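You operate a simulated robot arm through the tools that you are given. There is no shell and no other tool. Be economical: measure what you need, move in short steps, check, and stop when the job is done.

You are at the controls of a simulated two-armed robot. One attempt, no reset.

TASK
Take the cap off the small green-banded bottle and lay it down on the small table top. Then close the right drawer of the tall cupboard. Then take the labels carton from the fourth shelf from the bottom of the parts rack and leave it on the second shelf from the bottom of the parts rack. Then take the foils carton from the middle shelf of the parts rack and put it on the second shelf from the bottom of the parts rack. Then shut the right door of the steel bench. Then take the green squeegee and put it on the second shelf from the bottom of the parts rack. Then take the wide nozzle and leave it on the orange card. Then open the lower left door of the tall cupboard. The order counts. Set down upright: labels carton, foils carton, wide nozzle.

The check looks at the end state, three seconds after you hand in, the way a careful person would. Anything else that was tipped, shoved, dropped, spilled or broken makes it a failure. Lids that push on must go on centred and level and be pressed home; caps that screw on are set level and turned clockwise until they are tight.

THE ROBOT
Two 7-joint arms with two-finger parallel grippers on one trunk, on a base that drives. Base frame: it is fixed to the floor where the robot stands at the start and does not move with it; the origin is under the middle of the robot, x ahead of it, y to its left, z up. Units: cm, degrees, N and s.
The left shoulder is at the start at [3, 11.9, 98.5], the right one opposite. With the tool pointing down near the work surface each hand reaches from about 28 to 68 cm from the robot's upright axis, wherever it stands, measured 20 degrees to its own side. Places, roughly: foils carton [75, 1525, 100]; green squeegee (24x5x15 cm) [-240, 1440, 90]; labels carton [50, 1550, 150]; lower left door of the tall cupboard [-220, 160, 40]; orange card [75, 1600, 100]; right door of the steel bench [-300, 1660, 50]; right drawer of the tall cupboard [-210, 210, 70]; second shelf of the parts rack [60, 1570, 60]; small green-banded bottle (7x7x19 cm) [50, 20, 90]; wide nozzle (4x4x5 cm) [60, 1640, 100]. Payload 3.43 kg a hand.
The tool frame of a hand sits at the grasp point between the pads (the TCP): z along the fingers, y along the line on which they close. The tips reach 3 cm beyond it. The gripper opens to 9.4 cm. The fingers are 2.8 cm wide and 1 cm thick; the gripper's body (5 by 9.6 cm) begins 5.5 cm behind the TCP.
Orientation is that of the tool frame in the base frame, as [roll, pitch, yaw] about the fixed x, y, z axes, in that order (R = Rz(yaw) Ry(pitch) Rx(roll)). With the fingers straight down and closing along the base's y, the tool's x points along the base's -x, its y along +y and its z along -z.

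THE INTERFACE
- The arms move only by the tool nudge_tool. It takes "left_deltas", "right_deltas" or both (then of equal length, played together; a hand with none holds still); each is text: rows parted by semicolons, each of 7 numbers parted by spaces: the shift along the tool's x, y, z in cm, then the turn, a rotation vector about the tool's x, y, z in degrees, then the gripper command, from -1 (fully open) to 1 (shut), values between in proportion. In form: dx dy dz wx wy wz hand; .... A call has 1 to 10 rows; each row shifts and turns the commanded pose from where the row before left it, along the tool's axes as they then stand. Rows are played at 5 a second. More than 5 cm and 8.6 degrees between two rows, or a gripper value outside its range, and nothing of the call is played. Where a pose cannot be reached the arm comes as near as it can. A force on the tool above 40 N (or 10 N above the force at the start of the call, whichever is more), or a blocked arm, ends the call early, and 0.2 s more pass. Each finger travels about 7.2 cm/s and halts on what it meets, pressing with about 39 N; the grip force reading is that of the motor and also rises with nothing between the fingers. The clock runs only during rows and for 0.2 s after the last one: add rows that do not move to give the fingers time. The reply holds the time, the measured pose of the TCP, the force on the tool along the base axes, the opening and the grip force, in the units named above and with some noise, with the torque about the TCP (base axes, N m) and any sound that the robot's microphone picked up.
- Cameras (640 x 400 px; columns grow to the right, rows downward): "scene" is now at [3.67, 2.51, 168.31]; the picture's right is [0.35, -0.94, 0.00], its down [-0.78, -0.29, -0.55] and it looks along [0.52, 0.20, -0.83] (base axes); focal length 266 px, centre (320, 200). "left" rides on the left gripper at [7.6, -1.4, -10.3] in its tool frame; the picture's right is [0.18, 0.98, 0.00], its down [-0.75, 0.14, -0.64] and it looks along [-0.63, 0.12, 0.77] (tool axes); focal length 243 px, centre (320, 200). "right" rides on the right gripper at [7.6, 1.4, -10.2] in its tool frame; the picture's right is [-0.18, 0.98, 0.00], its down [-0.75, -0.14, -0.64] and it looks along [-0.63, -0.12, 0.77] (tool axes); focal length 243 px, centre (320, 200).
- camera(camera): a new picture of that camera. It takes no simulated time.
- lift_body(by): slides the trunk up (or, below 0, down) by that many cm; the arms and the scene camera ride with it, the base frame stays. It gives what a move gives, with no picture.
- steer(legs): drives the robot by 1 to 6 legs, each [ahead, turn to the left] in cm and degrees, along the robot's own axes; the way and the turn of a leg run together, so that a leg with both is an arc; at most 150 cm and 180 degrees a leg. The arms and the cameras ride along, it lands a little off, and it stops where it bumps. It gives what a move gives.
- pan_tilt(pan, tilt): turns the head with the scene camera to pan (to the left, within 143 degrees either way) and tilt (down, from -29 to 69), counted from straight ahead of the robot. It gives what a move gives.
- probe_pixels(camera, pixels): for up to 12 pixels [column, row] of the newest picture of that camera ("zoom" is the newest enlarged one), the place [x, y, z] in the base frame of the surface seen there, good to about 0.3 cm. It takes no simulated time.
- zoom(camera, box): a new picture of the part [left, top, right, bottom] of that camera's present view, enlarged. It takes no simulated time.
- job_done(): hands the job in; it is judged then, once.

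Go step by step. Measure first, check grasps and placings, and put right what went wrong. The budget is 124 turns and 124 pictures, counting those below and the enlarged ones. Unless the task says otherwise, let go and move clear before handing in.

The tools are called after ">>>" as a command line: name --argument value ..., lists and objects as JSON in quotes. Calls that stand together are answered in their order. nudge_tool: Moves the arms, as the interface text tells. Its arguments: {"type":"object","properties":{"left_deltas":{"type":"string"},"right_deltas":{"type":"string"}},"required":[]} The other tools are called the same way: lift_body (by) slides the trunk up or down; steer (legs) drives the base; pan_tilt (pan, tilt) turns the head that bears the scene camera; camera (camera) takes a picture; probe_pixels (camera, pixels) gives the place of the surface under pixels of a picture; zoom (camera, box) takes an enlarged picture of a part of a camera's view; job_done () hands the job in.

At the start:

```text
time_s: 0.0
left_eef_pos: [32.56, 28.03, 121.6]
left_tool_rot: [-179.9, 0.0, -179.9]
left_ft_force: [0.4, -0.5, -0.6]
left_wrist_torque: [-0.03, -0.03, 0.01]
left_gripper_width: 9.42
left_finger_force: 0.0
right_eef_pos: [29.78, 0.01, 117.02]
right_tool_rot: [-179.9, 0.0, 179.9]
right_ft_force: [-0.6, -0.1, 0.2]
right_wrist_torque: [0.0, 0.0, 0.01]
right_gripper_width: 9.43
right_finger_force: 0.0
trunk travel left (down, up): [-25.0, 16.0]
robot x, y, heading: [0.31, 0.06, -0.0]
head pan, tilt: [20.7, 56.3]
```

scene: 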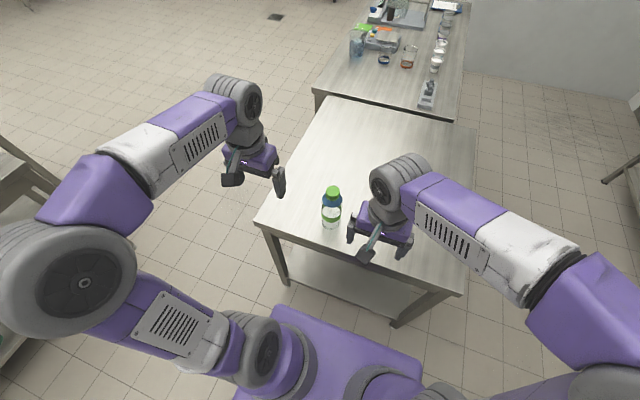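
right: 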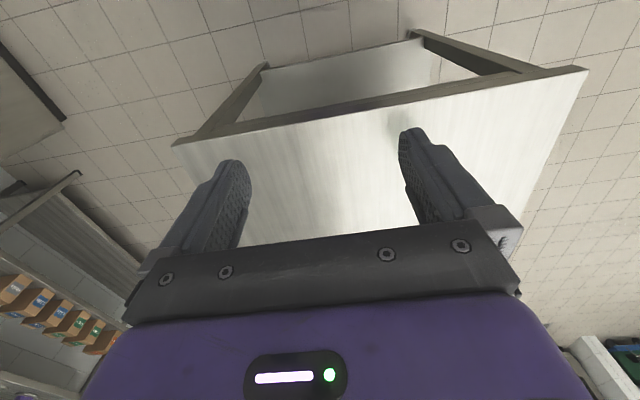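
left: 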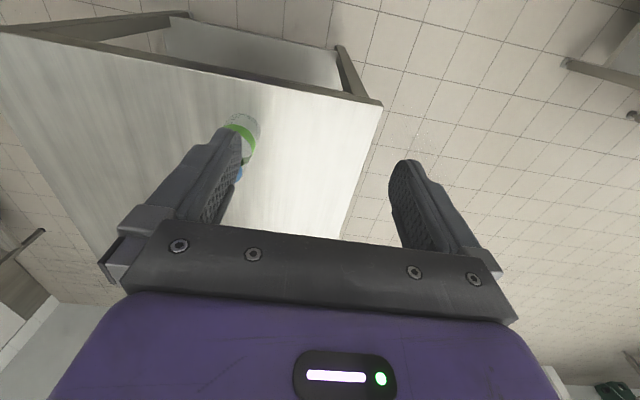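

The scene shows the bottle around pixel (331,210) with a green cap. I enlarge it to measure it.

>>> zoom --camera "scene" --box '[280, 160, 380, 240]'

>>> probe_pixels --camera "scene" --pixels '[[333, 190], [333, 187], [331, 200], [331, 212], [331, 226], [300, 200], [262, 222], [330, 100], [462, 292], [475, 128], [340, 170]]'

```text
5.00 times, centred on (330, 200) of scene
```

zoom: 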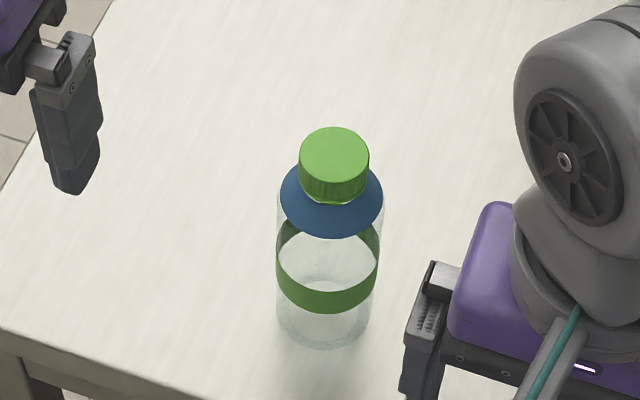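

```text
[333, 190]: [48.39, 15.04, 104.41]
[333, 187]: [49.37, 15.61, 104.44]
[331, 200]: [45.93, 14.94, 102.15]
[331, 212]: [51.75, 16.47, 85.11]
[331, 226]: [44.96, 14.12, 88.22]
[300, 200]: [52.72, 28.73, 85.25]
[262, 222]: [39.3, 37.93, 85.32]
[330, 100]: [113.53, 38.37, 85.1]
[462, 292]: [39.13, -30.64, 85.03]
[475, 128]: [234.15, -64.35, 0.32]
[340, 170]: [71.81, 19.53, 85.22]
```

The bottle axis is about (49, 15.2), with the cap top at z 104.4 and the table at 85.2. The left hand will hold the body from the side and the right hand will unscrew, so I turn the left hand first (yaw -45, then tilt forward).

>>> nudge_tool --left_deltas "0 0 0 0 0 7.5 -1;0 0 0 0 0 7.5 -1;0 0 0 0 0 7.5 -1;0 0 0 0 0 7.5 -1;0 0 0 0 0 7.5 -1;0 0 0 0 0 7.5 -1;0 0 0 0 -8 0 -1;0 0 0 0 -8 0 -1;0 0 0 0 -8 0 -1;0 0 0 0 -8 0 -1"

```text
time_s: 2.2
left_eef_pos: [32.53, 27.83, 121.53]
left_tool_rot: [-180.0, 32.1, 135.0]
left_ft_force: [0.1, -0.2, -0.7]
left_wrist_torque: [-0.01, -0.03, -0.02]
left_gripper_width: 9.4
left_finger_force: 0.1
right_eef_pos: [29.75, 0.02, 117.04]
right_tool_rot: [180.0, 0.0, 179.9]
right_ft_force: [-0.1, -0.5, -0.3]
right_wrist_torque: [-0.02, -0.01, 0.0]
right_gripper_width: 9.41
right_finger_force: 0.0
trunk travel left (down, up): [-25.0, 16.0]
robot x, y, heading: [-0.23, 0.23, 0.0]
head pan, tilt: [20.7, 56.3]
```

The yaw and tilt came out as intended. I finish the tilt and move to the pre-grasp point.

>>> nudge_tool --left_deltas "0 0 0 0 -8 0 -1;0 0 0 0 -8 0 -1;0 0 0 0 -8 0 -1;0 0 0 0 -8 0 -1;2.83 0.46 3.2 0 0 0 -1;2.83 0.46 3.2 0 0 0 -1;2.83 0.46 3.2 0 0 0 -1;2.83 0.46 3.2 0 0 0 -1;2.83 0.46 3.2 0 0 0 -1;2.83 0.46 3.2 0 0 0 -1"

>>> camera --camera "left"

>>> camera --camera "scene"

```text
time_s: 4.4
left_eef_pos: [41.43, 22.75, 98.14]
left_tool_rot: [180.0, 64.0, 135.1]
left_ft_force: [-0.4, 0.4, -0.4]
left_wrist_torque: [-0.02, -0.02, -0.02]
left_gripper_width: 9.37
left_finger_force: 0.0
right_eef_pos: [29.74, -0.01, 117.05]
right_tool_rot: [-180.0, 0.0, -180.0]
right_ft_force: [0.0, -0.2, 0.0]
right_wrist_torque: [0.01, -0.02, 0.02]
right_gripper_width: 9.41
right_finger_force: 0.0
trunk travel left (down, up): [-25.0, 16.0]
robot x, y, heading: [0.03, -0.05, -0.1]
head pan, tilt: [20.7, 56.3]
```

```text
119 pictures are left
```

left: 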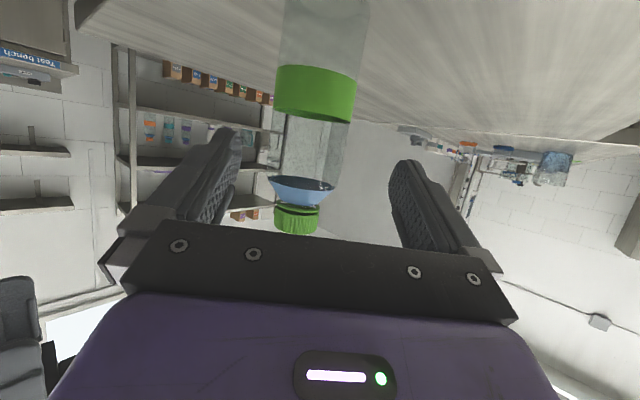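

```text
118 pictures are left
```

scene: 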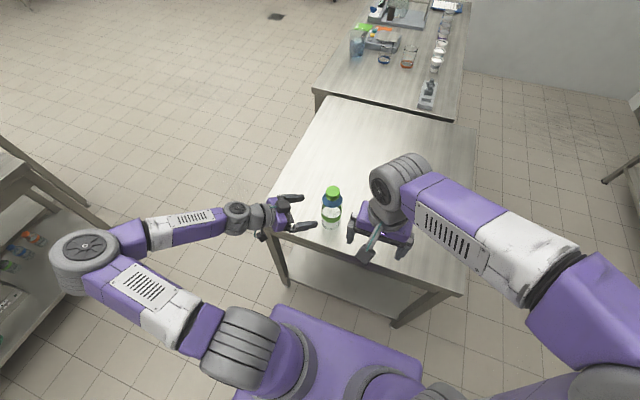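

The bottle sits centred between the left fingers (column ~315), so I advance and close.

>>> nudge_tool --left_deltas "0 0 3 0 0 0 -1;0 0 3 0 0 0 -1;0 0 3 0 0 0 -1;0 0 2.5 0 0 0 -1;0 0 0 0 0 0 -1;0 0 0 0 0 0 0.3;0 0 0 0 0 0 0.3;0 0 0 0 0 0 0.3"

>>> camera --camera "left"

>>> zoom --camera "scene" --box '[280, 160, 380, 240]'

>>> probe_pixels --camera "zoom" --pixels '[[334, 155], [310, 155], [358, 155], [334, 135], [334, 195]]'

```text
time_s: 6.2
left_eef_pos: [48.83, 15.75, 92.98]
left_tool_rot: [-180.0, 64.0, 135.0]
left_ft_force: [-0.2, 0.1, 0.2]
left_wrist_torque: [0.01, -0.01, -0.02]
left_gripper_width: 7.07
left_finger_force: 39.1
right_eef_pos: [29.7, -0.06, 117.03]
right_tool_rot: [180.0, 0.0, 180.0]
right_ft_force: [0.3, -0.2, 0.4]
right_wrist_torque: [-0.01, 0.01, -0.01]
right_gripper_width: 9.4
right_finger_force: 0.1
trunk travel left (down, up): [-25.0, 16.0]
robot x, y, heading: [-0.18, -0.12, 0.1]
head pan, tilt: [20.7, 56.3]
```

```text
117 pictures are left
```

left: 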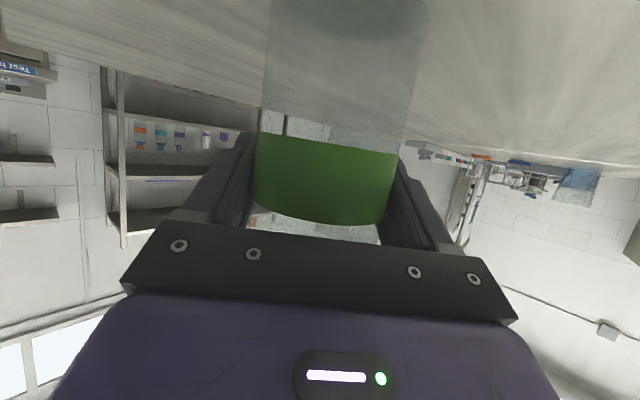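

```text
5.00 times, centred on (330, 200) of scene
```

zoom: 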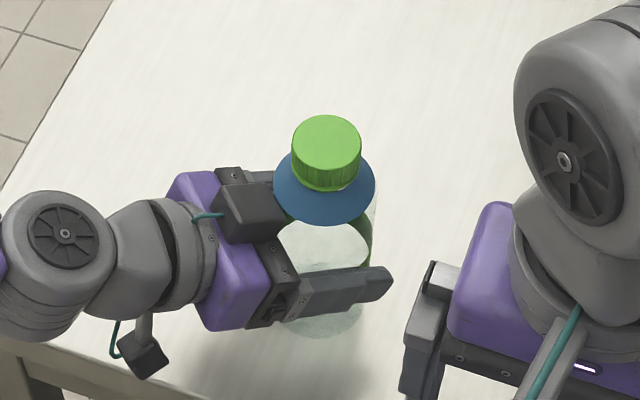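

```text
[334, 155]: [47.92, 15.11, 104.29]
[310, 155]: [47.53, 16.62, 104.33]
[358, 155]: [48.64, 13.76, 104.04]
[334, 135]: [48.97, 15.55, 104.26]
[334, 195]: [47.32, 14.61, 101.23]
```

The bottle is held (width 7.07). Before bringing in the right hand I check how high the left gripper parts reach and the exact cap centre.

>>> probe_pixels --camera "zoom" --pixels '[[327, 143], [327, 118], [327, 168], [295, 143], [358, 143], [250, 195], [270, 225], [232, 170], [160, 215], [60, 200], [200, 190]]'

```text
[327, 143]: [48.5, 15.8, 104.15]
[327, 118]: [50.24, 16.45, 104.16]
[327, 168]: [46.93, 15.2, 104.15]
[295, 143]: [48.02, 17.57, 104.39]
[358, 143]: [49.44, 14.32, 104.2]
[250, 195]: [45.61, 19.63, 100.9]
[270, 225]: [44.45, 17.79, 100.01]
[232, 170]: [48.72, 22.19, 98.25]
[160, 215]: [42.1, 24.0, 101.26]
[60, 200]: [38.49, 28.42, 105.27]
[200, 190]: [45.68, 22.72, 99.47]
```

The cap centre is (48.6, 15.75) with its top at 104.2, and the left parts stay below z 101 near it. I move the right hand over the cap, half-open, and pre-turn it clockwise.

>>> nudge_tool --right_deltas "-3.78 3.15 0 0 0 0 -0.3;-3.78 3.15 0 0 0 0 -0.3;-3.78 3.15 0 0 0 0 -0.3;-3.78 3.15 0 0 0 0 -0.3;-3.78 3.15 0 0 0 0 -0.3;0 0 0 0 0 8.5 -0.3;0 0 0 0 0 8.5 -0.3;0 0 0 0 0 8.5 -0.3;0 0 0 0 0 8.5 -0.3;0 0 0 0 0 8.5 -0.3"

>>> camera --camera "scene"

>>> camera --camera "right"

```text
time_s: 8.4
left_eef_pos: [48.88, 15.71, 93.08]
left_tool_rot: [-180.0, 63.9, 134.9]
left_ft_force: [0.6, 0.2, -0.2]
left_wrist_torque: [-0.01, 0.0, -0.01]
left_gripper_width: 7.08
left_finger_force: 39.2
right_eef_pos: [48.65, 15.64, 117.25]
right_tool_rot: [-179.9, 0.0, 137.5]
right_ft_force: [0.6, 0.2, 0.4]
right_wrist_torque: [0.01, -0.01, 0.02]
right_gripper_width: 6.09
right_finger_force: 0.0
trunk travel left (down, up): [-25.0, 16.0]
robot x, y, heading: [0.16, -0.07, -0.1]
head pan, tilt: [20.7, 56.3]
```

```text
115 pictures are left
```

scene: 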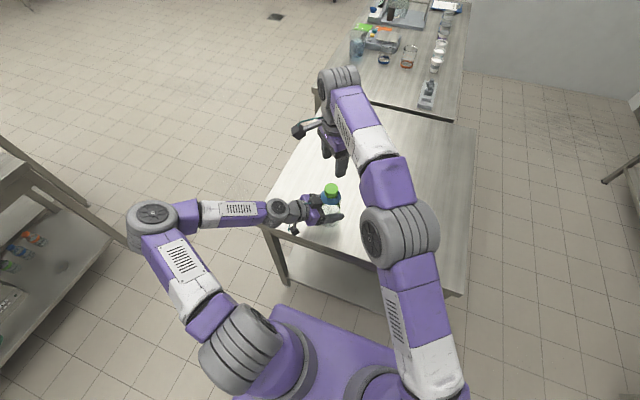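

```text
114 pictures are left
```

right: 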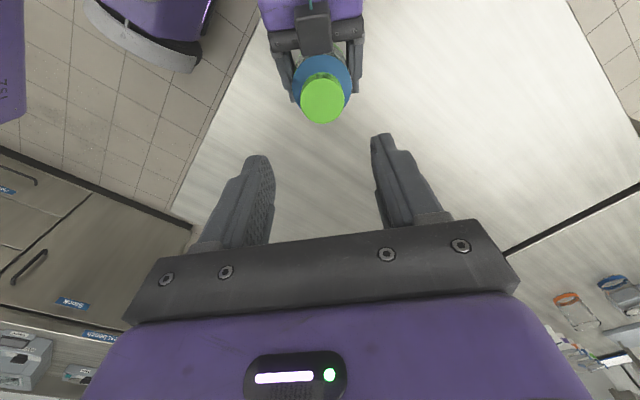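

The right fingers straddle the cap axis, so I descend 12 cm and close on the cap.

>>> nudge_tool --right_deltas "0 0 4 0 0 0 -0.3;0 0 4 0 0 0 -0.3;0 0 2.5 0 0 0 -0.3;0 0 1.6 0 0 0 -0.3;0 0 0 0 0 0 -0.3;0 0 0 0 0 0 0.6;0 0 0 0 0 0 0.6"

>>> camera --camera "right"

```text
time_s: 10.0
left_eef_pos: [48.94, 15.58, 93.09]
left_tool_rot: [-180.0, 64.1, 134.8]
left_ft_force: [-5.6, -3.4, 1.1]
left_wrist_torque: [0.32, -0.56, -0.05]
left_gripper_width: 7.06
left_finger_force: 39.4
right_eef_pos: [48.61, 15.89, 105.19]
right_tool_rot: [179.8, -0.1, 137.5]
right_ft_force: [6.6, 4.1, -1.3]
right_wrist_torque: [0.07, -0.15, 0.07]
right_gripper_width: 4.01
right_finger_force: 39.0
trunk travel left (down, up): [-25.0, 16.0]
robot x, y, heading: [0.07, 0.16, -0.0]
head pan, tilt: [20.7, 56.3]
```

```text
113 pictures are left
```

right: 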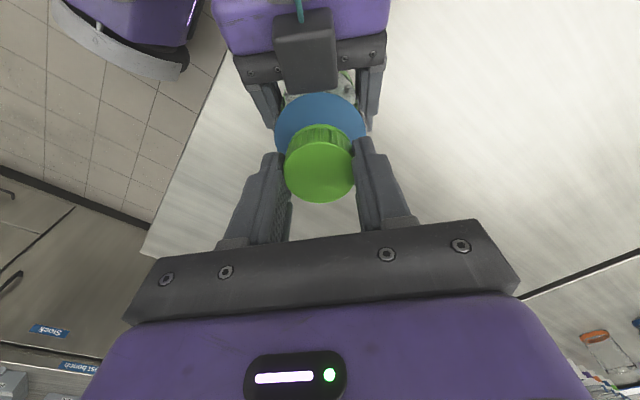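

The cap is gripped (4.0 cm wide), so I turn it counter-clockwise 85°.

>>> nudge_tool --right_deltas "0 0 0 0 0 -8.5 0.6;0 0 0 0 0 -8.5 0.6;0 0 0 0 0 -8.5 0.6;0 0 0 0 0 -8.5 0.6;0 0 0 0 0 -8.5 0.6;0 0 0 0 0 -8.5 0.6;0 0 0 0 0 -8.5 0.6;0 0 0 0 0 -8.5 0.6;0 0 0 0 0 -8.5 0.6;0 0 0 0 0 -8.5 0.6"

>>> camera --camera "right"

```text
time_s: 12.2
left_eef_pos: [48.62, 15.77, 93.08]
left_tool_rot: [-179.8, 64.0, 135.1]
left_ft_force: [6.5, -15.3, -13.2]
left_wrist_torque: [0.7, 0.38, 0.09]
left_gripper_width: 7.09
left_finger_force: 39.3
right_eef_pos: [48.67, 15.88, 105.18]
right_tool_rot: [179.8, 0.2, -137.3]
right_ft_force: [-6.1, 11.8, 22.7]
right_wrist_torque: [0.36, 0.1, -0.01]
right_gripper_width: 3.96
right_finger_force: 39.0
trunk travel left (down, up): [-25.0, 16.0]
robot x, y, heading: [0.04, -0.15, -0.3]
head pan, tilt: [20.7, 56.3]
```

```text
112 pictures are left
```

right: 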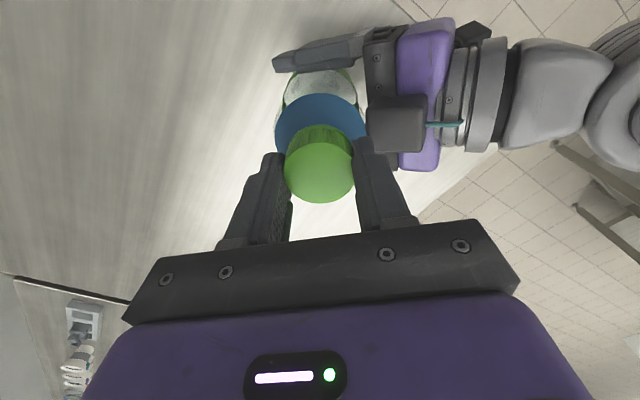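

An upward force of ~23 N on the right hand shows the cap is climbing its thread. I keep turning, easing upwards.

>>> nudge_tool --right_deltas "0 0 -0.1 0 0 0 0.6;0 0 -0.02 0 0 -8.5 0.6;0 0 -0.02 0 0 -8.5 0.6;0 0 -0.02 0 0 -8.5 0.6;0 0 -0.02 0 0 -8.5 0.6;0 0 -0.02 0 0 -8.5 0.6;0 0 -0.02 0 0 -8.5 0.6;0 0 -0.02 0 0 -8.5 0.6"

```text
time_s: 14.0
left_eef_pos: [48.71, 15.62, 93.08]
left_tool_rot: [-179.9, 64.0, 134.9]
left_ft_force: [-3.4, -13.5, -4.6]
left_wrist_torque: [0.7, -0.14, 0.0]
left_gripper_width: 7.07
left_finger_force: 39.4
right_eef_pos: [48.72, 15.7, 105.25]
right_tool_rot: [-179.9, 0.0, -77.8]
right_ft_force: [2.2, 11.9, 10.5]
right_wrist_torque: [0.5, -0.15, 0.06]
right_gripper_width: 3.94
right_finger_force: 39.3
trunk travel left (down, up): [-25.0, 16.0]
robot x, y, heading: [-0.14, -0.07, 0.0]
head pan, tilt: [20.7, 56.3]
```

That went well (145° turned) and the wrist still has room, so I keep turning.

>>> nudge_tool --right_deltas "0 0 -0.04 0 0 -8.5 0.6;0 0 -0.03 0 0 -8.5 0.6;0 0 -0.03 0 0 -8.5 0.6;0 0 -0.03 0 0 -8.5 0.6;0 0 -0.03 0 0 -8.5 0.6;0 0 -0.03 0 0 -8.5 0.6;0 0 -0.03 0 0 -8.5 0.6;0 0 -0.03 0 0 -8.5 0.6"

>>> camera --camera "right"

```text
time_s: 15.8
left_eef_pos: [48.94, 15.78, 93.15]
left_tool_rot: [179.9, 64.0, 135.1]
left_ft_force: [-6.0, -4.8, 6.7]
left_wrist_torque: [0.12, -0.56, 0.05]
left_gripper_width: 7.09
left_finger_force: 39.1
right_eef_pos: [48.55, 15.62, 105.43]
right_tool_rot: [179.9, 0.0, -9.9]
right_ft_force: [6.3, 3.9, -0.1]
right_wrist_torque: [0.09, -0.15, -0.06]
right_gripper_width: 3.95
right_finger_force: 39.2
trunk travel left (down, up): [-25.0, 16.0]
robot x, y, heading: [0.03, -0.05, 0.1]
head pan, tilt: [20.7, 56.3]
```

```text
111 pictures are left
```

right: 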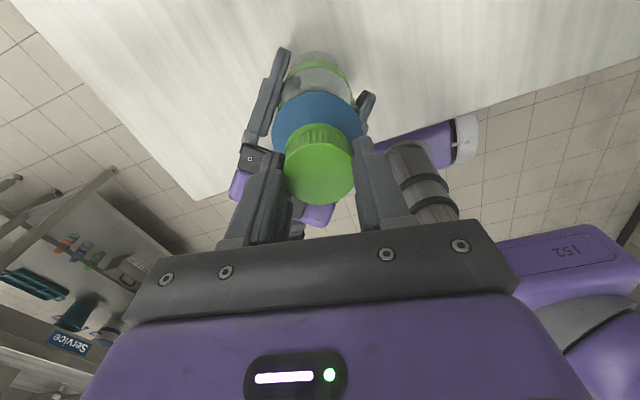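

I've turned it 213°. I lift slightly to test whether it is free.

>>> nudge_tool --right_deltas "0 0 -0.1 0 0 0 0.6;0 0 -0.1 0 0 0 0.6"

```text
time_s: 16.4
left_eef_pos: [48.89, 15.78, 93.1]
left_tool_rot: [179.7, 64.1, 134.9]
left_ft_force: [-7.1, -1.6, 10.4]
left_wrist_torque: [0.13, -0.68, 0.0]
left_gripper_width: 7.05
left_finger_force: 38.9
right_eef_pos: [48.56, 15.6, 105.58]
right_tool_rot: [180.0, 0.0, -10.0]
right_ft_force: [6.8, 1.3, -4.1]
right_wrist_torque: [0.02, -0.1, -0.02]
right_gripper_width: 3.93
right_finger_force: 39.0
trunk travel left (down, up): [-25.0, 16.0]
robot x, y, heading: [-0.17, -0.26, 0.3]
head pan, tilt: [20.7, 56.3]
```

It isn't clearly free yet, so I try to keep turning.

>>> nudge_tool --right_deltas "0 0 0 0 0 -8.5 0.6;0 0 0 0 0 -8.5 0.6;0 0 -0.02 0 0 -8.5 0.6;0 0 -0.02 0 0 -8.5 0.6;0 0 -0.02 0 0 -8.5 0.6;0 0 -0.02 0 0 -8.5 0.6"

```text
time_s: 17.8
left_eef_pos: [48.85, 15.72, 93.14]
left_tool_rot: [179.8, 64.1, 134.8]
left_ft_force: [-5.4, 1.2, 8.5]
left_wrist_torque: [0.18, -0.69, 0.03]
left_gripper_width: 7.09
left_finger_force: 39.2
right_eef_pos: [48.59, 15.74, 105.77]
right_tool_rot: [180.0, -0.1, 41.1]
right_ft_force: [6.7, 1.5, -1.3]
right_wrist_torque: [0.03, -0.2, 0.01]
right_gripper_width: 3.95
right_finger_force: 38.7
trunk travel left (down, up): [-25.0, 16.0]
robot x, y, heading: [0.13, -0.0, 0.0]
head pan, tilt: [20.7, 56.3]
```

It has turned 264° and still follows. I keep turning with a gentle lift.

>>> nudge_tool --right_deltas "0 0 -0.04 0 0 -8.5 0.6;0 0 -0.04 0 0 -8.5 0.6;0 0 -0.04 0 0 -8.5 0.6;0 0 -0.04 0 0 -8.5 0.6;0 0 -0.04 0 0 -8.5 0.6;0 0 -0.04 0 0 -8.5 0.6;0 0 -0.2 0 0 0 0.6;0 0 -0.2 0 0 0 0.6"

>>> camera --camera "right"

```text
time_s: 19.2
left_eef_pos: [48.19, 14.9, 93.06]
left_tool_rot: [-179.3, 63.9, 134.1]
left_ft_force: [-5.8, -3.0, 4.1]
left_wrist_torque: [0.16, -0.38, 0.03]
left_gripper_width: 7.34
left_finger_force: 38.9
right_eef_pos: [47.04, 14.03, 105.23]
right_tool_rot: [179.8, -0.1, 64.4]
right_ft_force: [4.5, 2.4, 0.4]
right_wrist_torque: [0.08, -0.1, -0.03]
right_gripper_width: 3.94
right_finger_force: 38.9
right hand out of reach, approached as far as the arm can: row 3, 4, 5, 6
trunk travel left (down, up): [-25.0, 16.0]
robot x, y, heading: [-0.14, -0.07, -0.1]
head pan, tilt: [20.7, 56.3]
stopped in row 7 (right hand): the force on the tool passed its limit at 50 N (the readings are from after the stop); the commanded pose is now the measured one
```

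```text
110 pictures are left
```

right: 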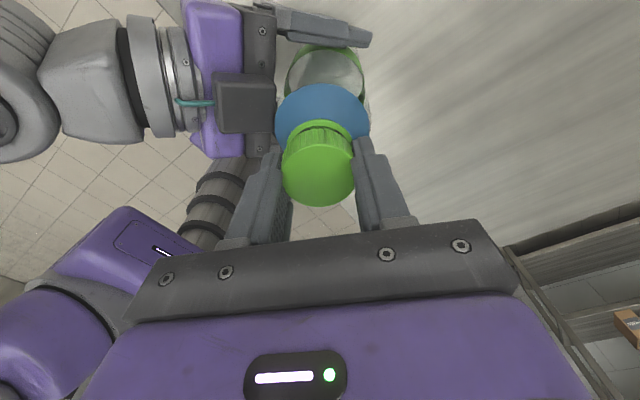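

The wrist reached its limit and pulled the assembly 1–2 cm sideways. I inspect the cap and neck.

>>> zoom --camera "right" --box '[240, 20, 400, 220]'

>>> zoom --camera "scene" --box '[270, 140, 395, 240]'

```text
2.00 times, centred on (320, 120) of right
```

zoom: 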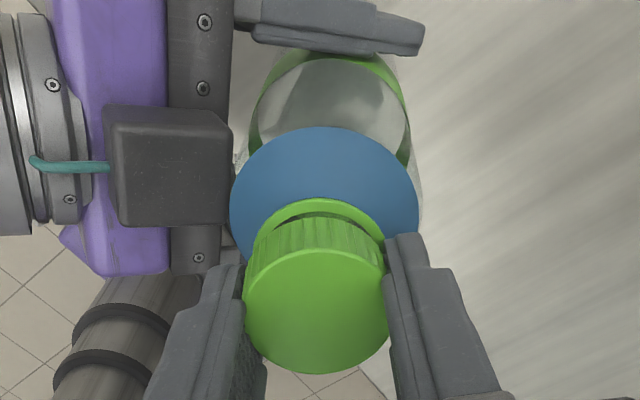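

```text
4.00 times, centred on (332, 190) of scene
```

zoom: 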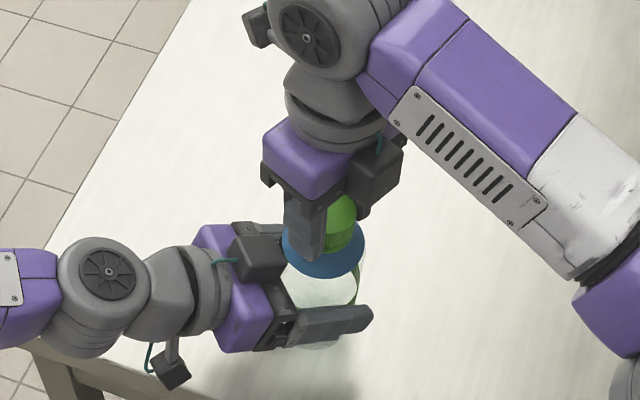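

There is a visible gap between the cap and the neck ring, so it has risen. I release, rise, and unwind the wrist.

>>> nudge_tool --right_deltas "0 0 0 0 0 0 -0.3;0 0 0 0 0 0 -0.3;0 0 -3 0 0 0 -0.3;0 0 -3 0 0 0 -0.3;0 0 -3 0 0 8.5 -0.3;0 0 0 0 0 8.5 -0.3;0 0 0 0 0 8.5 -0.3;0 0 0 0 0 8.5 -0.3;0 0 0 0 0 8.5 -0.3;0 0 0 0 0 8.5 -0.3"

>>> zoom --camera "right" --box '[200, 0, 440, 150]'

>>> nudge_tool --right_deltas "0 0 0 0 0 8.5 -0.3;0 0 0 0 0 8.5 -0.3;0 0 0 0 0 8.5 -0.3;0 0 0 0 0 8.5 -0.3;0 0 0 0 0 8.5 -0.3;0 0 0 0 0 8.5 -0.3;0 0 0 0 0 8.5 -0.3;0 0 0 0 0 8.5 -0.3;0 0 0 0 0 8.5 -0.3;0 0 0 0 0 8.5 -0.3"

>>> nudge_tool --right_deltas "0 0 0 0 0 8.5 -0.3;0 0 0 0 0 8.5 -0.3;0 0 0 0 0 8.5 -0.3;0 0 0 0 0 8.5 -0.3;0 0 0 0 0 8.5 -0.3;0 0 0 0 0 8.5 -0.3;0 0 0 0 0 8.5 -0.3;0 0 0 0 0 8.5 -0.3;0 0 0 0 0 8.5 -0.3;0 0 0 0 0 8.5 -0.3"

>>> camera --camera "right"

>>> zoom --camera "scene" --box '[280, 160, 380, 240]'

```text
time_s: 21.4
left_eef_pos: [48.3, 15.17, 92.88]
left_tool_rot: [-179.2, 63.8, 134.6]
left_ft_force: [-0.1, 0.7, 0.1]
left_wrist_torque: [-0.02, 0.0, 0.0]
left_gripper_width: 7.09
left_finger_force: 39.3
right_eef_pos: [46.86, 14.17, 110.41]
right_tool_rot: [180.0, 0.0, 13.2]
right_ft_force: [0.5, -1.0, -0.1]
right_wrist_torque: [-0.03, -0.03, 0.04]
right_gripper_width: 6.12
right_finger_force: 0.1
right hand out of reach, approached as far as the arm can: row 3, 4
trunk travel left (down, up): [-25.0, 16.0]
robot x, y, heading: [0.17, -0.12, -0.1]
head pan, tilt: [20.7, 56.3]
```

```text
2.67 times, centred on (320, 75) of right
```

zoom: 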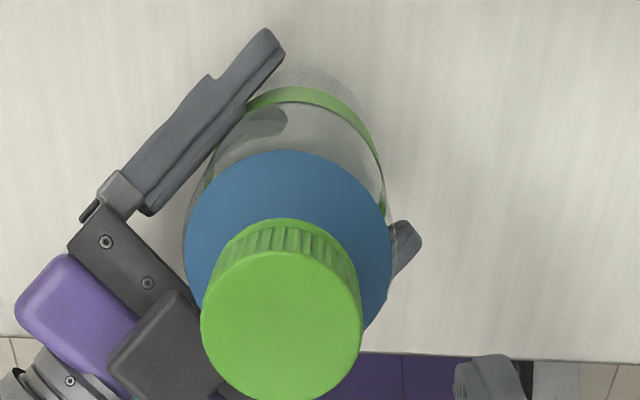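

```text
time_s: 23.6
left_eef_pos: [48.31, 15.16, 92.92]
left_tool_rot: [-179.2, 63.8, 134.5]
left_ft_force: [0.6, -0.1, -0.4]
left_wrist_torque: [0.01, -0.01, -0.01]
left_gripper_width: 7.09
left_finger_force: 39.1
right_eef_pos: [46.78, 14.26, 110.45]
right_tool_rot: [-180.0, 0.0, -71.6]
right_ft_force: [0.3, 0.3, -0.3]
right_wrist_torque: [0.04, -0.02, 0.02]
right_gripper_width: 6.12
right_finger_force: 0.0
trunk travel left (down, up): [-25.0, 16.0]
robot x, y, heading: [0.24, -0.08, 0.4]
head pan, tilt: [20.7, 56.3]
```

```text
time_s: 25.8
left_eef_pos: [48.26, 15.24, 92.9]
left_tool_rot: [-179.2, 63.8, 134.6]
left_ft_force: [0.3, 0.4, -0.6]
left_wrist_torque: [-0.01, 0.03, -0.03]
left_gripper_width: 7.07
left_finger_force: 39.1
right_eef_pos: [46.82, 13.92, 110.38]
right_tool_rot: [180.0, 0.1, -156.7]
right_ft_force: [-0.8, 0.2, -0.6]
right_wrist_torque: [-0.02, 0.03, 0.02]
right_gripper_width: 6.1
right_finger_force: 0.0
trunk travel left (down, up): [-25.0, 16.0]
robot x, y, heading: [0.06, 0.05, -0.0]
head pan, tilt: [20.7, 56.3]
```

```text
106 pictures are left
```

right: 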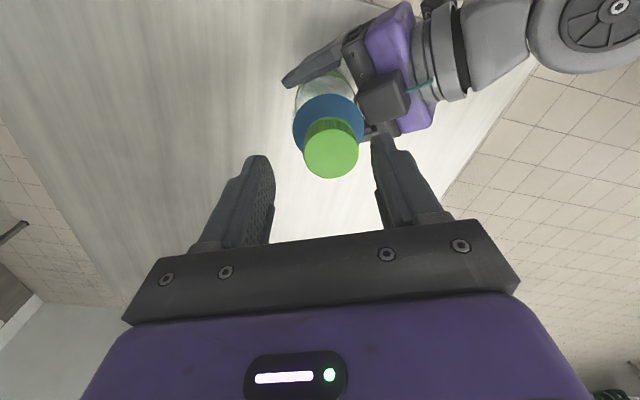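

```text
5.00 times, centred on (330, 200) of scene
```

zoom: 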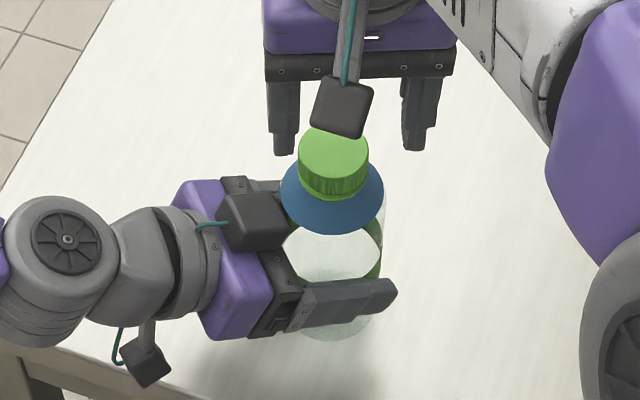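

The cap is still sitting on the neck. I measure it again.

>>> probe_pixels --camera "zoom" --pixels '[[333, 150], [303, 155], [365, 155], [333, 170], [333, 198]]'

>>> probe_pixels --camera "right" --pixels '[[330, 155], [306, 155], [355, 155], [330, 175], [330, 136]]'

```text
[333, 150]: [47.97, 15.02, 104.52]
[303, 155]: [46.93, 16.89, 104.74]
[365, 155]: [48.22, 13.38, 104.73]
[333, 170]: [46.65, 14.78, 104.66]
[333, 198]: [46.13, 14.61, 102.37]
```

```text
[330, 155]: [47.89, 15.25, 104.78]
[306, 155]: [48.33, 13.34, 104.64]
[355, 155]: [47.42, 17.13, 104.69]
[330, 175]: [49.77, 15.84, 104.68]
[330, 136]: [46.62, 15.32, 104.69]
```

The cap top has risen 0.45 cm to 104.65, centred at (47.9, 15.2). I unwind 66° more, re-centre, descend and grip again.

>>> nudge_tool --right_deltas "0 0 0 0 0 8.3 -0.3;0 0 0 0 0 8.3 -0.3;0 0 0 0 0 8.3 -0.3;0 0 0 0 0 8.3 -0.3;0 0 0 0 0 8.3 -0.3;0 0 0 0 0 8.3 -0.3;0 0 0 0 0 8.3 -0.3;0 0 0 0 0 8.3 -0.3;0 1.63 0 0 0 0 -0.3;0 0 0 0 0 0 -0.3"

>>> nudge_tool --right_deltas "0 0 2.5 0 0 0 -0.3;0 0 2.3 0 0 0 -0.3;0 0 0 0 0 0 -0.3;0 0 0 0 0 0 0.6;0 0 0 0 0 0 0.6;0 0 -0.04 0 0 -8.5 0.6;0 0 -0.04 0 0 -8.5 0.6;0 0 -0.04 0 0 -8.5 0.6;0 0 -0.04 0 0 -8.5 0.6;0 0 -0.04 0 0 -8.5 0.6"

>>> camera --camera "right"

```text
time_s: 28.0
left_eef_pos: [48.24, 15.16, 92.83]
left_tool_rot: [-179.2, 63.7, 134.4]
left_ft_force: [-0.6, -0.1, -0.3]
left_wrist_torque: [-0.01, -0.02, 0.04]
left_gripper_width: 7.08
left_finger_force: 38.4
right_eef_pos: [47.86, 15.42, 110.44]
right_tool_rot: [179.9, 0.0, 137.0]
right_ft_force: [-0.1, -0.1, -0.6]
right_wrist_torque: [0.01, 0.01, 0.03]
right_gripper_width: 6.1
right_finger_force: 0.0
trunk travel left (down, up): [-25.0, 16.0]
robot x, y, heading: [-0.06, 0.32, 0.3]
head pan, tilt: [20.7, 56.3]
```

```text
time_s: 30.2
left_eef_pos: [48.37, 15.2, 92.86]
left_tool_rot: [-179.3, 63.8, 134.5]
left_ft_force: [0.0, 5.6, 7.9]
left_wrist_torque: [-0.37, -0.29, 1.13]
left_gripper_width: 6.99
left_finger_force: 38.9
right_eef_pos: [47.99, 15.24, 105.85]
right_tool_rot: [-179.9, 0.0, 179.4]
right_ft_force: [1.8, -5.0, -7.8]
right_wrist_torque: [-0.39, 0.32, -1.16]
right_gripper_width: 3.88
right_finger_force: 39.1
trunk travel left (down, up): [-25.0, 16.0]
robot x, y, heading: [-0.2, -0.06, 0.0]
head pan, tilt: [20.7, 56.3]
```

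```text
104 pictures are left
```

right: 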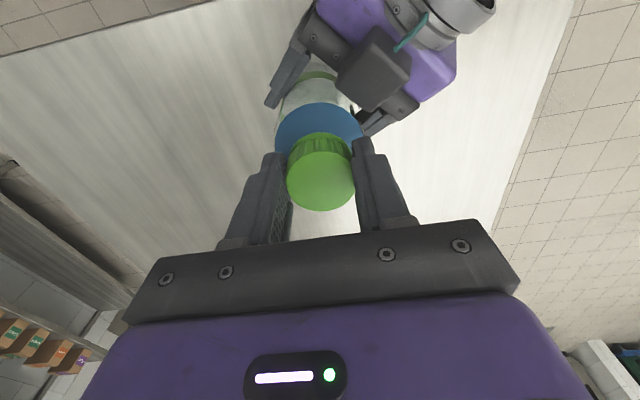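

A torque of ~1.2 N m is felt, so the cap is still engaged. I keep turning.

>>> nudge_tool --right_deltas "0 0 -0.02 0 0 -8.5 0.6;0 0 -0.02 0 0 -8.5 0.6;0 0 -0.02 0 0 -8.5 0.6;0 0 -0.02 0 0 -8.5 0.6;0 0 -0.02 0 0 -8.5 0.6;0 0 -0.02 0 0 -8.5 0.6"

>>> zoom --camera "right" --box '[240, 20, 400, 220]'

```text
time_s: 31.6
left_eef_pos: [48.29, 15.3, 92.92]
left_tool_rot: [-179.2, 63.9, 134.5]
left_ft_force: [-5.2, 14.0, 1.2]
left_wrist_torque: [-1.05, -0.42, 0.69]
left_gripper_width: 6.97
left_finger_force: 39.0
right_eef_pos: [48.06, 15.37, 105.98]
right_tool_rot: [-179.8, 0.0, -129.3]
right_ft_force: [5.6, -14.0, -2.5]
right_wrist_torque: [-0.74, -0.26, -0.74]
right_gripper_width: 3.92
right_finger_force: 39.0
trunk travel left (down, up): [-25.0, 16.0]
robot x, y, heading: [-0.25, 0.27, -0.0]
head pan, tilt: [20.7, 56.3]
```

```text
2.00 times, centred on (320, 120) of right
```

zoom: 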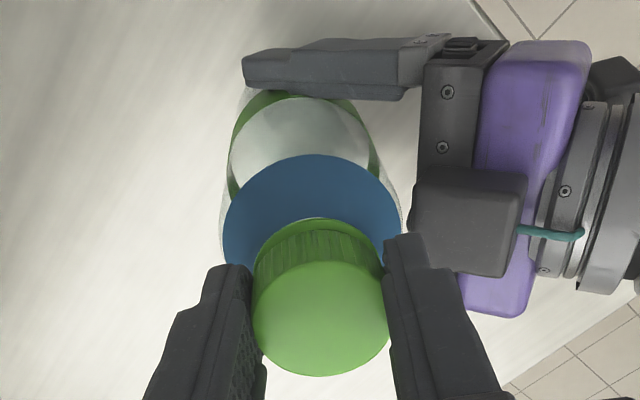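

I test with a lift of 0.6 cm.

>>> nudge_tool --right_deltas "0 0 -0.2 0 0 0 0.6;0 0 -0.2 0 0 0 0.6;0 0 -0.2 0 0 0 0.6"

>>> zoom --camera "right" --box '[240, 20, 400, 220]'

```text
time_s: 32.4
left_eef_pos: [48.36, 15.12, 93.05]
left_tool_rot: [-179.6, 64.1, 133.9]
left_ft_force: [-10.6, 8.6, 24.9]
left_wrist_torque: [-0.44, -0.47, 0.14]
left_gripper_width: 7.0
left_finger_force: 38.7
right_eef_pos: [48.0, 15.37, 106.35]
right_tool_rot: [-179.8, -0.1, -129.4]
right_ft_force: [9.9, -8.5, -25.9]
right_wrist_torque: [-0.58, -0.71, -0.17]
right_gripper_width: 3.86
right_finger_force: 38.8
trunk travel left (down, up): [-25.0, 16.0]
robot x, y, heading: [0.11, 0.07, -0.0]
head pan, tilt: [20.7, 56.3]
```

```text
2.00 times, centred on (320, 120) of right
```

zoom: 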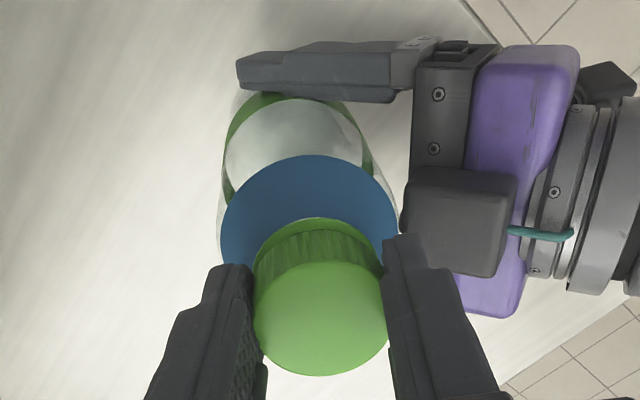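

It pulls with 26 N, so it's still threaded. I ease down and continue with a long stroke.

>>> nudge_tool --right_deltas "0 0 0.4 0 0 0 0.6;0 0 -0.02 0 0 -8.5 0.6;0 0 -0.02 0 0 -8.5 0.6;0 0 -0.02 0 0 -8.5 0.6;0 0 -0.02 0 0 -8.5 0.6;0 0 -0.02 0 0 -8.5 0.6;0 0 -0.02 0 0 -8.5 0.6;0 0 -0.02 0 0 -8.5 0.6;0 0 -0.02 0 0 -8.5 0.6;0 0 -0.02 0 0 -8.5 0.6"

>>> nudge_tool --right_deltas "0 0 -0.02 0 0 -8.5 0.6;0 0 -0.02 0 0 -8.5 0.6;0 0 -0.02 0 0 -8.5 0.6;0 0 -0.02 0 0 -8.5 0.6;0 0 -0.02 0 0 -8.5 0.6;0 0 -0.02 0 0 -8.5 0.6;0 0 -0.02 0 0 -8.5 0.6;0 0 -0.02 0 0 -8.5 0.6"

>>> zoom --camera "right" --box '[240, 20, 400, 220]'

```text
time_s: 34.6
left_eef_pos: [48.21, 15.24, 92.79]
left_tool_rot: [-179.0, 63.7, 134.7]
left_ft_force: [-9.6, 3.8, -3.2]
left_wrist_torque: [-0.37, -0.46, 0.92]
left_gripper_width: 6.92
left_finger_force: 39.0
right_eef_pos: [48.22, 15.3, 106.44]
right_tool_rot: [-179.8, -0.2, -52.9]
right_ft_force: [9.1, -3.6, 2.8]
right_wrist_torque: [-0.25, -0.82, -0.95]
right_gripper_width: 3.88
right_finger_force: 39.1
trunk travel left (down, up): [-25.0, 16.0]
robot x, y, heading: [-0.4, -0.04, 0.0]
head pan, tilt: [20.7, 56.3]
```

```text
time_s: 36.4
left_eef_pos: [48.3, 15.17, 92.91]
left_tool_rot: [-179.3, 63.8, 134.5]
left_ft_force: [-3.8, 5.2, 3.0]
left_wrist_torque: [-0.06, -0.77, 0.96]
left_gripper_width: 6.91
left_finger_force: 39.2
right_eef_pos: [47.91, 15.3, 106.41]
right_tool_rot: [180.0, -0.1, 15.0]
right_ft_force: [4.4, -4.4, -3.3]
right_wrist_torque: [-0.61, 0.15, -0.96]
right_gripper_width: 3.91
right_finger_force: 38.9
trunk travel left (down, up): [-25.0, 16.0]
robot x, y, heading: [0.16, 0.02, 0.4]
head pan, tilt: [20.7, 56.3]
```

```text
2.00 times, centred on (320, 120) of right
```

zoom: 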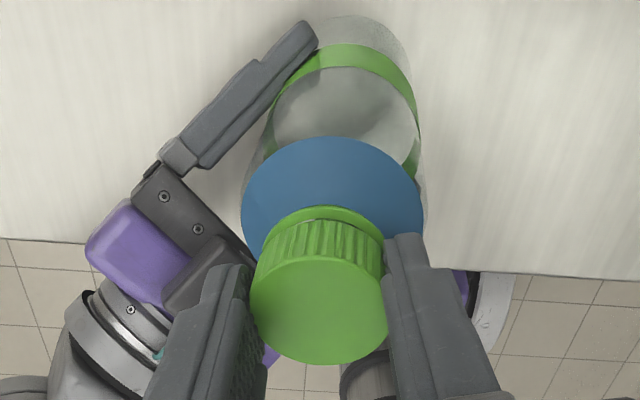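

Torque stays ~1 N m. I check the current cap height.

>>> probe_pixels --camera "zoom" --pixels '[[320, 310], [320, 345], [290, 300], [355, 300], [320, 240], [320, 214], [320, 180], [375, 240]]'

>>> zoom --camera "scene" --box '[290, 150, 370, 200]'

```text
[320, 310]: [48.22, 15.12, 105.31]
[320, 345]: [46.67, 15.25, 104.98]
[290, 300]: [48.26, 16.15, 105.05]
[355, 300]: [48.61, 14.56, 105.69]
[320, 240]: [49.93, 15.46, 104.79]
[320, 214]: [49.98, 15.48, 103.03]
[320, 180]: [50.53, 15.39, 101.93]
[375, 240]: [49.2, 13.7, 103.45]
```

```text
8.00 times, centred on (330, 175) of scene
```

zoom: 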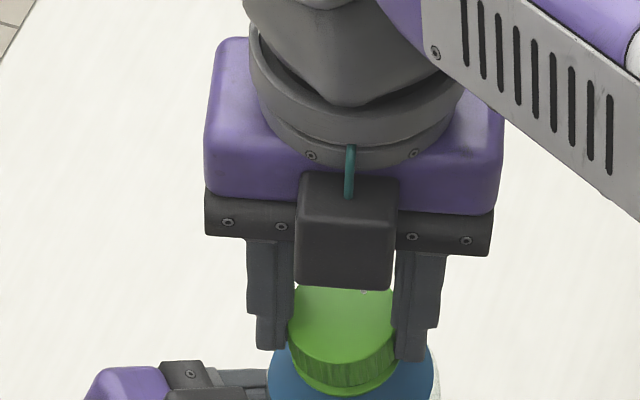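

The cap top is now near 105.2, risen about 1 cm in total. I lift to test again.

>>> nudge_tool --right_deltas "0 0 -0.2 0 0 -4 0.6;0 0 -0.2 0 0 -4 0.6;0 0 -0.3 0 0 -4 0.6;0 0 -0.3 0 0 -4 0.6"

>>> zoom --camera "right" --box '[240, 20, 400, 220]'

```text
time_s: 37.4
left_eef_pos: [48.29, 15.2, 93.02]
left_tool_rot: [-179.6, 64.0, 133.9]
left_ft_force: [-6.1, 5.2, 25.9]
left_wrist_torque: [0.18, -0.87, 0.39]
left_gripper_width: 6.75
left_finger_force: 38.9
right_eef_pos: [47.97, 15.41, 107.35]
right_tool_rot: [180.0, 0.1, 31.2]
right_ft_force: [5.8, -5.4, -26.6]
right_wrist_torque: [-0.91, 0.07, -0.36]
right_gripper_width: 3.94
right_finger_force: 39.2
trunk travel left (down, up): [-25.0, 16.0]
robot x, y, heading: [0.17, 0.12, 0.1]
head pan, tilt: [20.7, 56.3]
```

```text
2.00 times, centred on (320, 120) of right
```

zoom: 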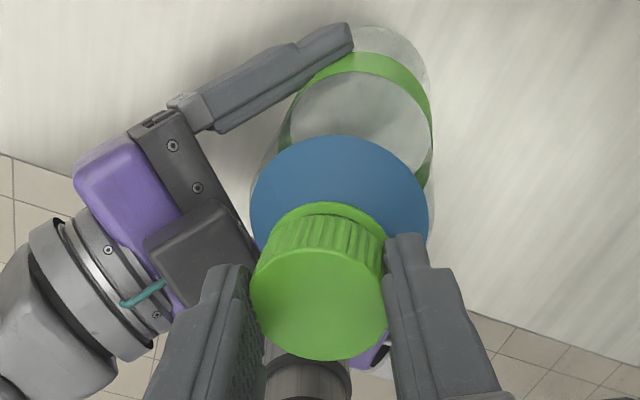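

The left width fell to 6.75 and the pull is 26 N, so the bottle may be sliding up in the left hand. I check with the left camera.

>>> camera --camera "left"

>>> probe_pixels --camera "zoom" --pixels '[[320, 300], [280, 300], [360, 300], [320, 340], [340, 160], [365, 65], [320, 208], [380, 45]]'

```text
98 pictures are left
```

left: 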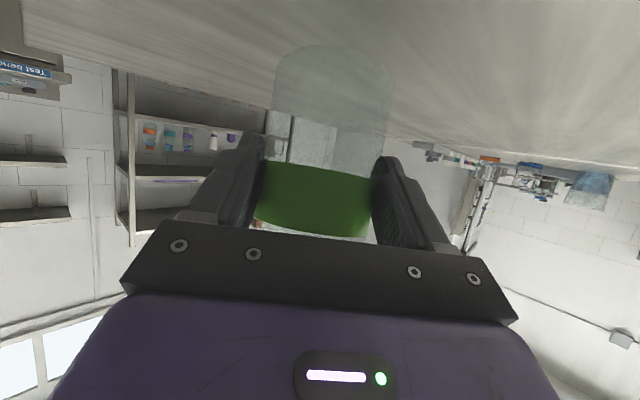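

```text
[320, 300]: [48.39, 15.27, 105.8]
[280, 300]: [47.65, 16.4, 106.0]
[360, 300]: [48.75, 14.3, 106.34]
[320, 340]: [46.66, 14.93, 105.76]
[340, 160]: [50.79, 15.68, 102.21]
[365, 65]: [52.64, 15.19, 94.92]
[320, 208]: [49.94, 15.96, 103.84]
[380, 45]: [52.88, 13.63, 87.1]
```

The bottle has been lifted about 1.5 cm inside the left hand. I open the left hand, lower the bottle onto the table by the cap, then re-grip cleanly.

>>> nudge_tool --left_deltas "0 0 0 0 0 0 0.3;0 0 0 0 0 0 -0.6;0 0 0 0 0 0 -0.6;0 0 0 0 0 0 -0.6;0 0 0 0 0 0 -0.6" --right_deltas "0 0 0.5 0 0 0 0.6;0 0 0 0 0 0 0.6;0 0 0 0 0 0 0.6;0 0 0.3 0 0 0 0.6;0 0 0 0 0 0 0.6"

>>> camera --camera "left"

>>> zoom --camera "right" --box '[240, 20, 400, 220]'

```text
time_s: 38.6
left_eef_pos: [48.16, 15.1, 92.79]
left_tool_rot: [-179.1, 63.8, 134.5]
left_ft_force: [-0.1, 0.0, 0.4]
left_wrist_torque: [-0.03, 0.0, 0.04]
left_gripper_width: 7.53
left_finger_force: 0.1
right_eef_pos: [48.05, 15.35, 106.65]
right_tool_rot: [180.0, 0.0, 31.0]
right_ft_force: [0.2, -0.7, -1.3]
right_wrist_torque: [0.0, 0.0, -0.01]
right_gripper_width: 3.85
right_finger_force: 39.3
trunk travel left (down, up): [-25.0, 16.0]
robot x, y, heading: [-0.05, 0.15, 0.1]
head pan, tilt: [20.7, 56.3]
```

```text
97 pictures are left
```

left: 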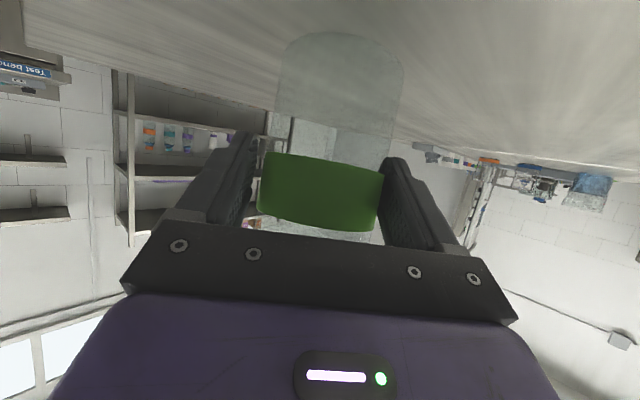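

```text
2.00 times, centred on (320, 120) of right
```

zoom: 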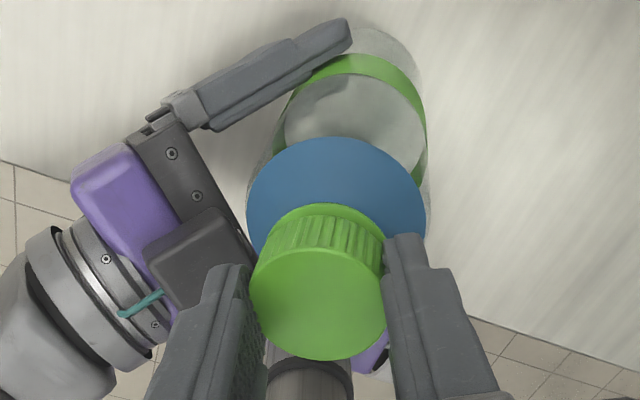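

The bottle hangs from the cap (1.3 N). I lower it to the table in small steps.

>>> nudge_tool --right_deltas "0 0 0.2 0 0 0 0.6;0 0 0.2 0 0 0 0.6;0 0 0 0 0 0 0.6"

>>> nudge_tool --right_deltas "0 0 0.2 0 0 0 0.6;0 0 0.1 0 0 0 0.6;0 0 0 0 0 0 0.6"

```text
time_s: 39.4
left_eef_pos: [48.38, 15.2, 92.84]
left_tool_rot: [-179.1, 63.8, 134.4]
left_ft_force: [0.3, -0.3, 0.8]
left_wrist_torque: [-0.01, -0.01, -0.02]
left_gripper_width: 7.53
left_finger_force: 0.1
right_eef_pos: [48.01, 15.42, 106.23]
right_tool_rot: [180.0, 0.0, 31.1]
right_ft_force: [-0.1, -0.4, -0.6]
right_wrist_torque: [0.02, 0.0, 0.03]
right_gripper_width: 3.85
right_finger_force: 38.9
trunk travel left (down, up): [-25.0, 16.0]
robot x, y, heading: [0.06, 0.07, 0.1]
head pan, tilt: [20.7, 56.3]
```

```text
time_s: 40.2
left_eef_pos: [48.31, 15.08, 92.88]
left_tool_rot: [-179.2, 63.8, 134.5]
left_ft_force: [0.1, 1.0, 0.4]
left_wrist_torque: [0.04, -0.01, 0.02]
left_gripper_width: 7.51
left_finger_force: 0.6
right_eef_pos: [48.06, 15.34, 106.07]
right_tool_rot: [179.9, -0.1, 31.1]
right_ft_force: [0.0, -2.2, 3.1]
right_wrist_torque: [-0.17, -0.1, -0.02]
right_gripper_width: 3.89
right_finger_force: 39.0
trunk travel left (down, up): [-25.0, 16.0]
robot x, y, heading: [-0.14, 0.07, 0.0]
head pan, tilt: [20.7, 56.3]
```

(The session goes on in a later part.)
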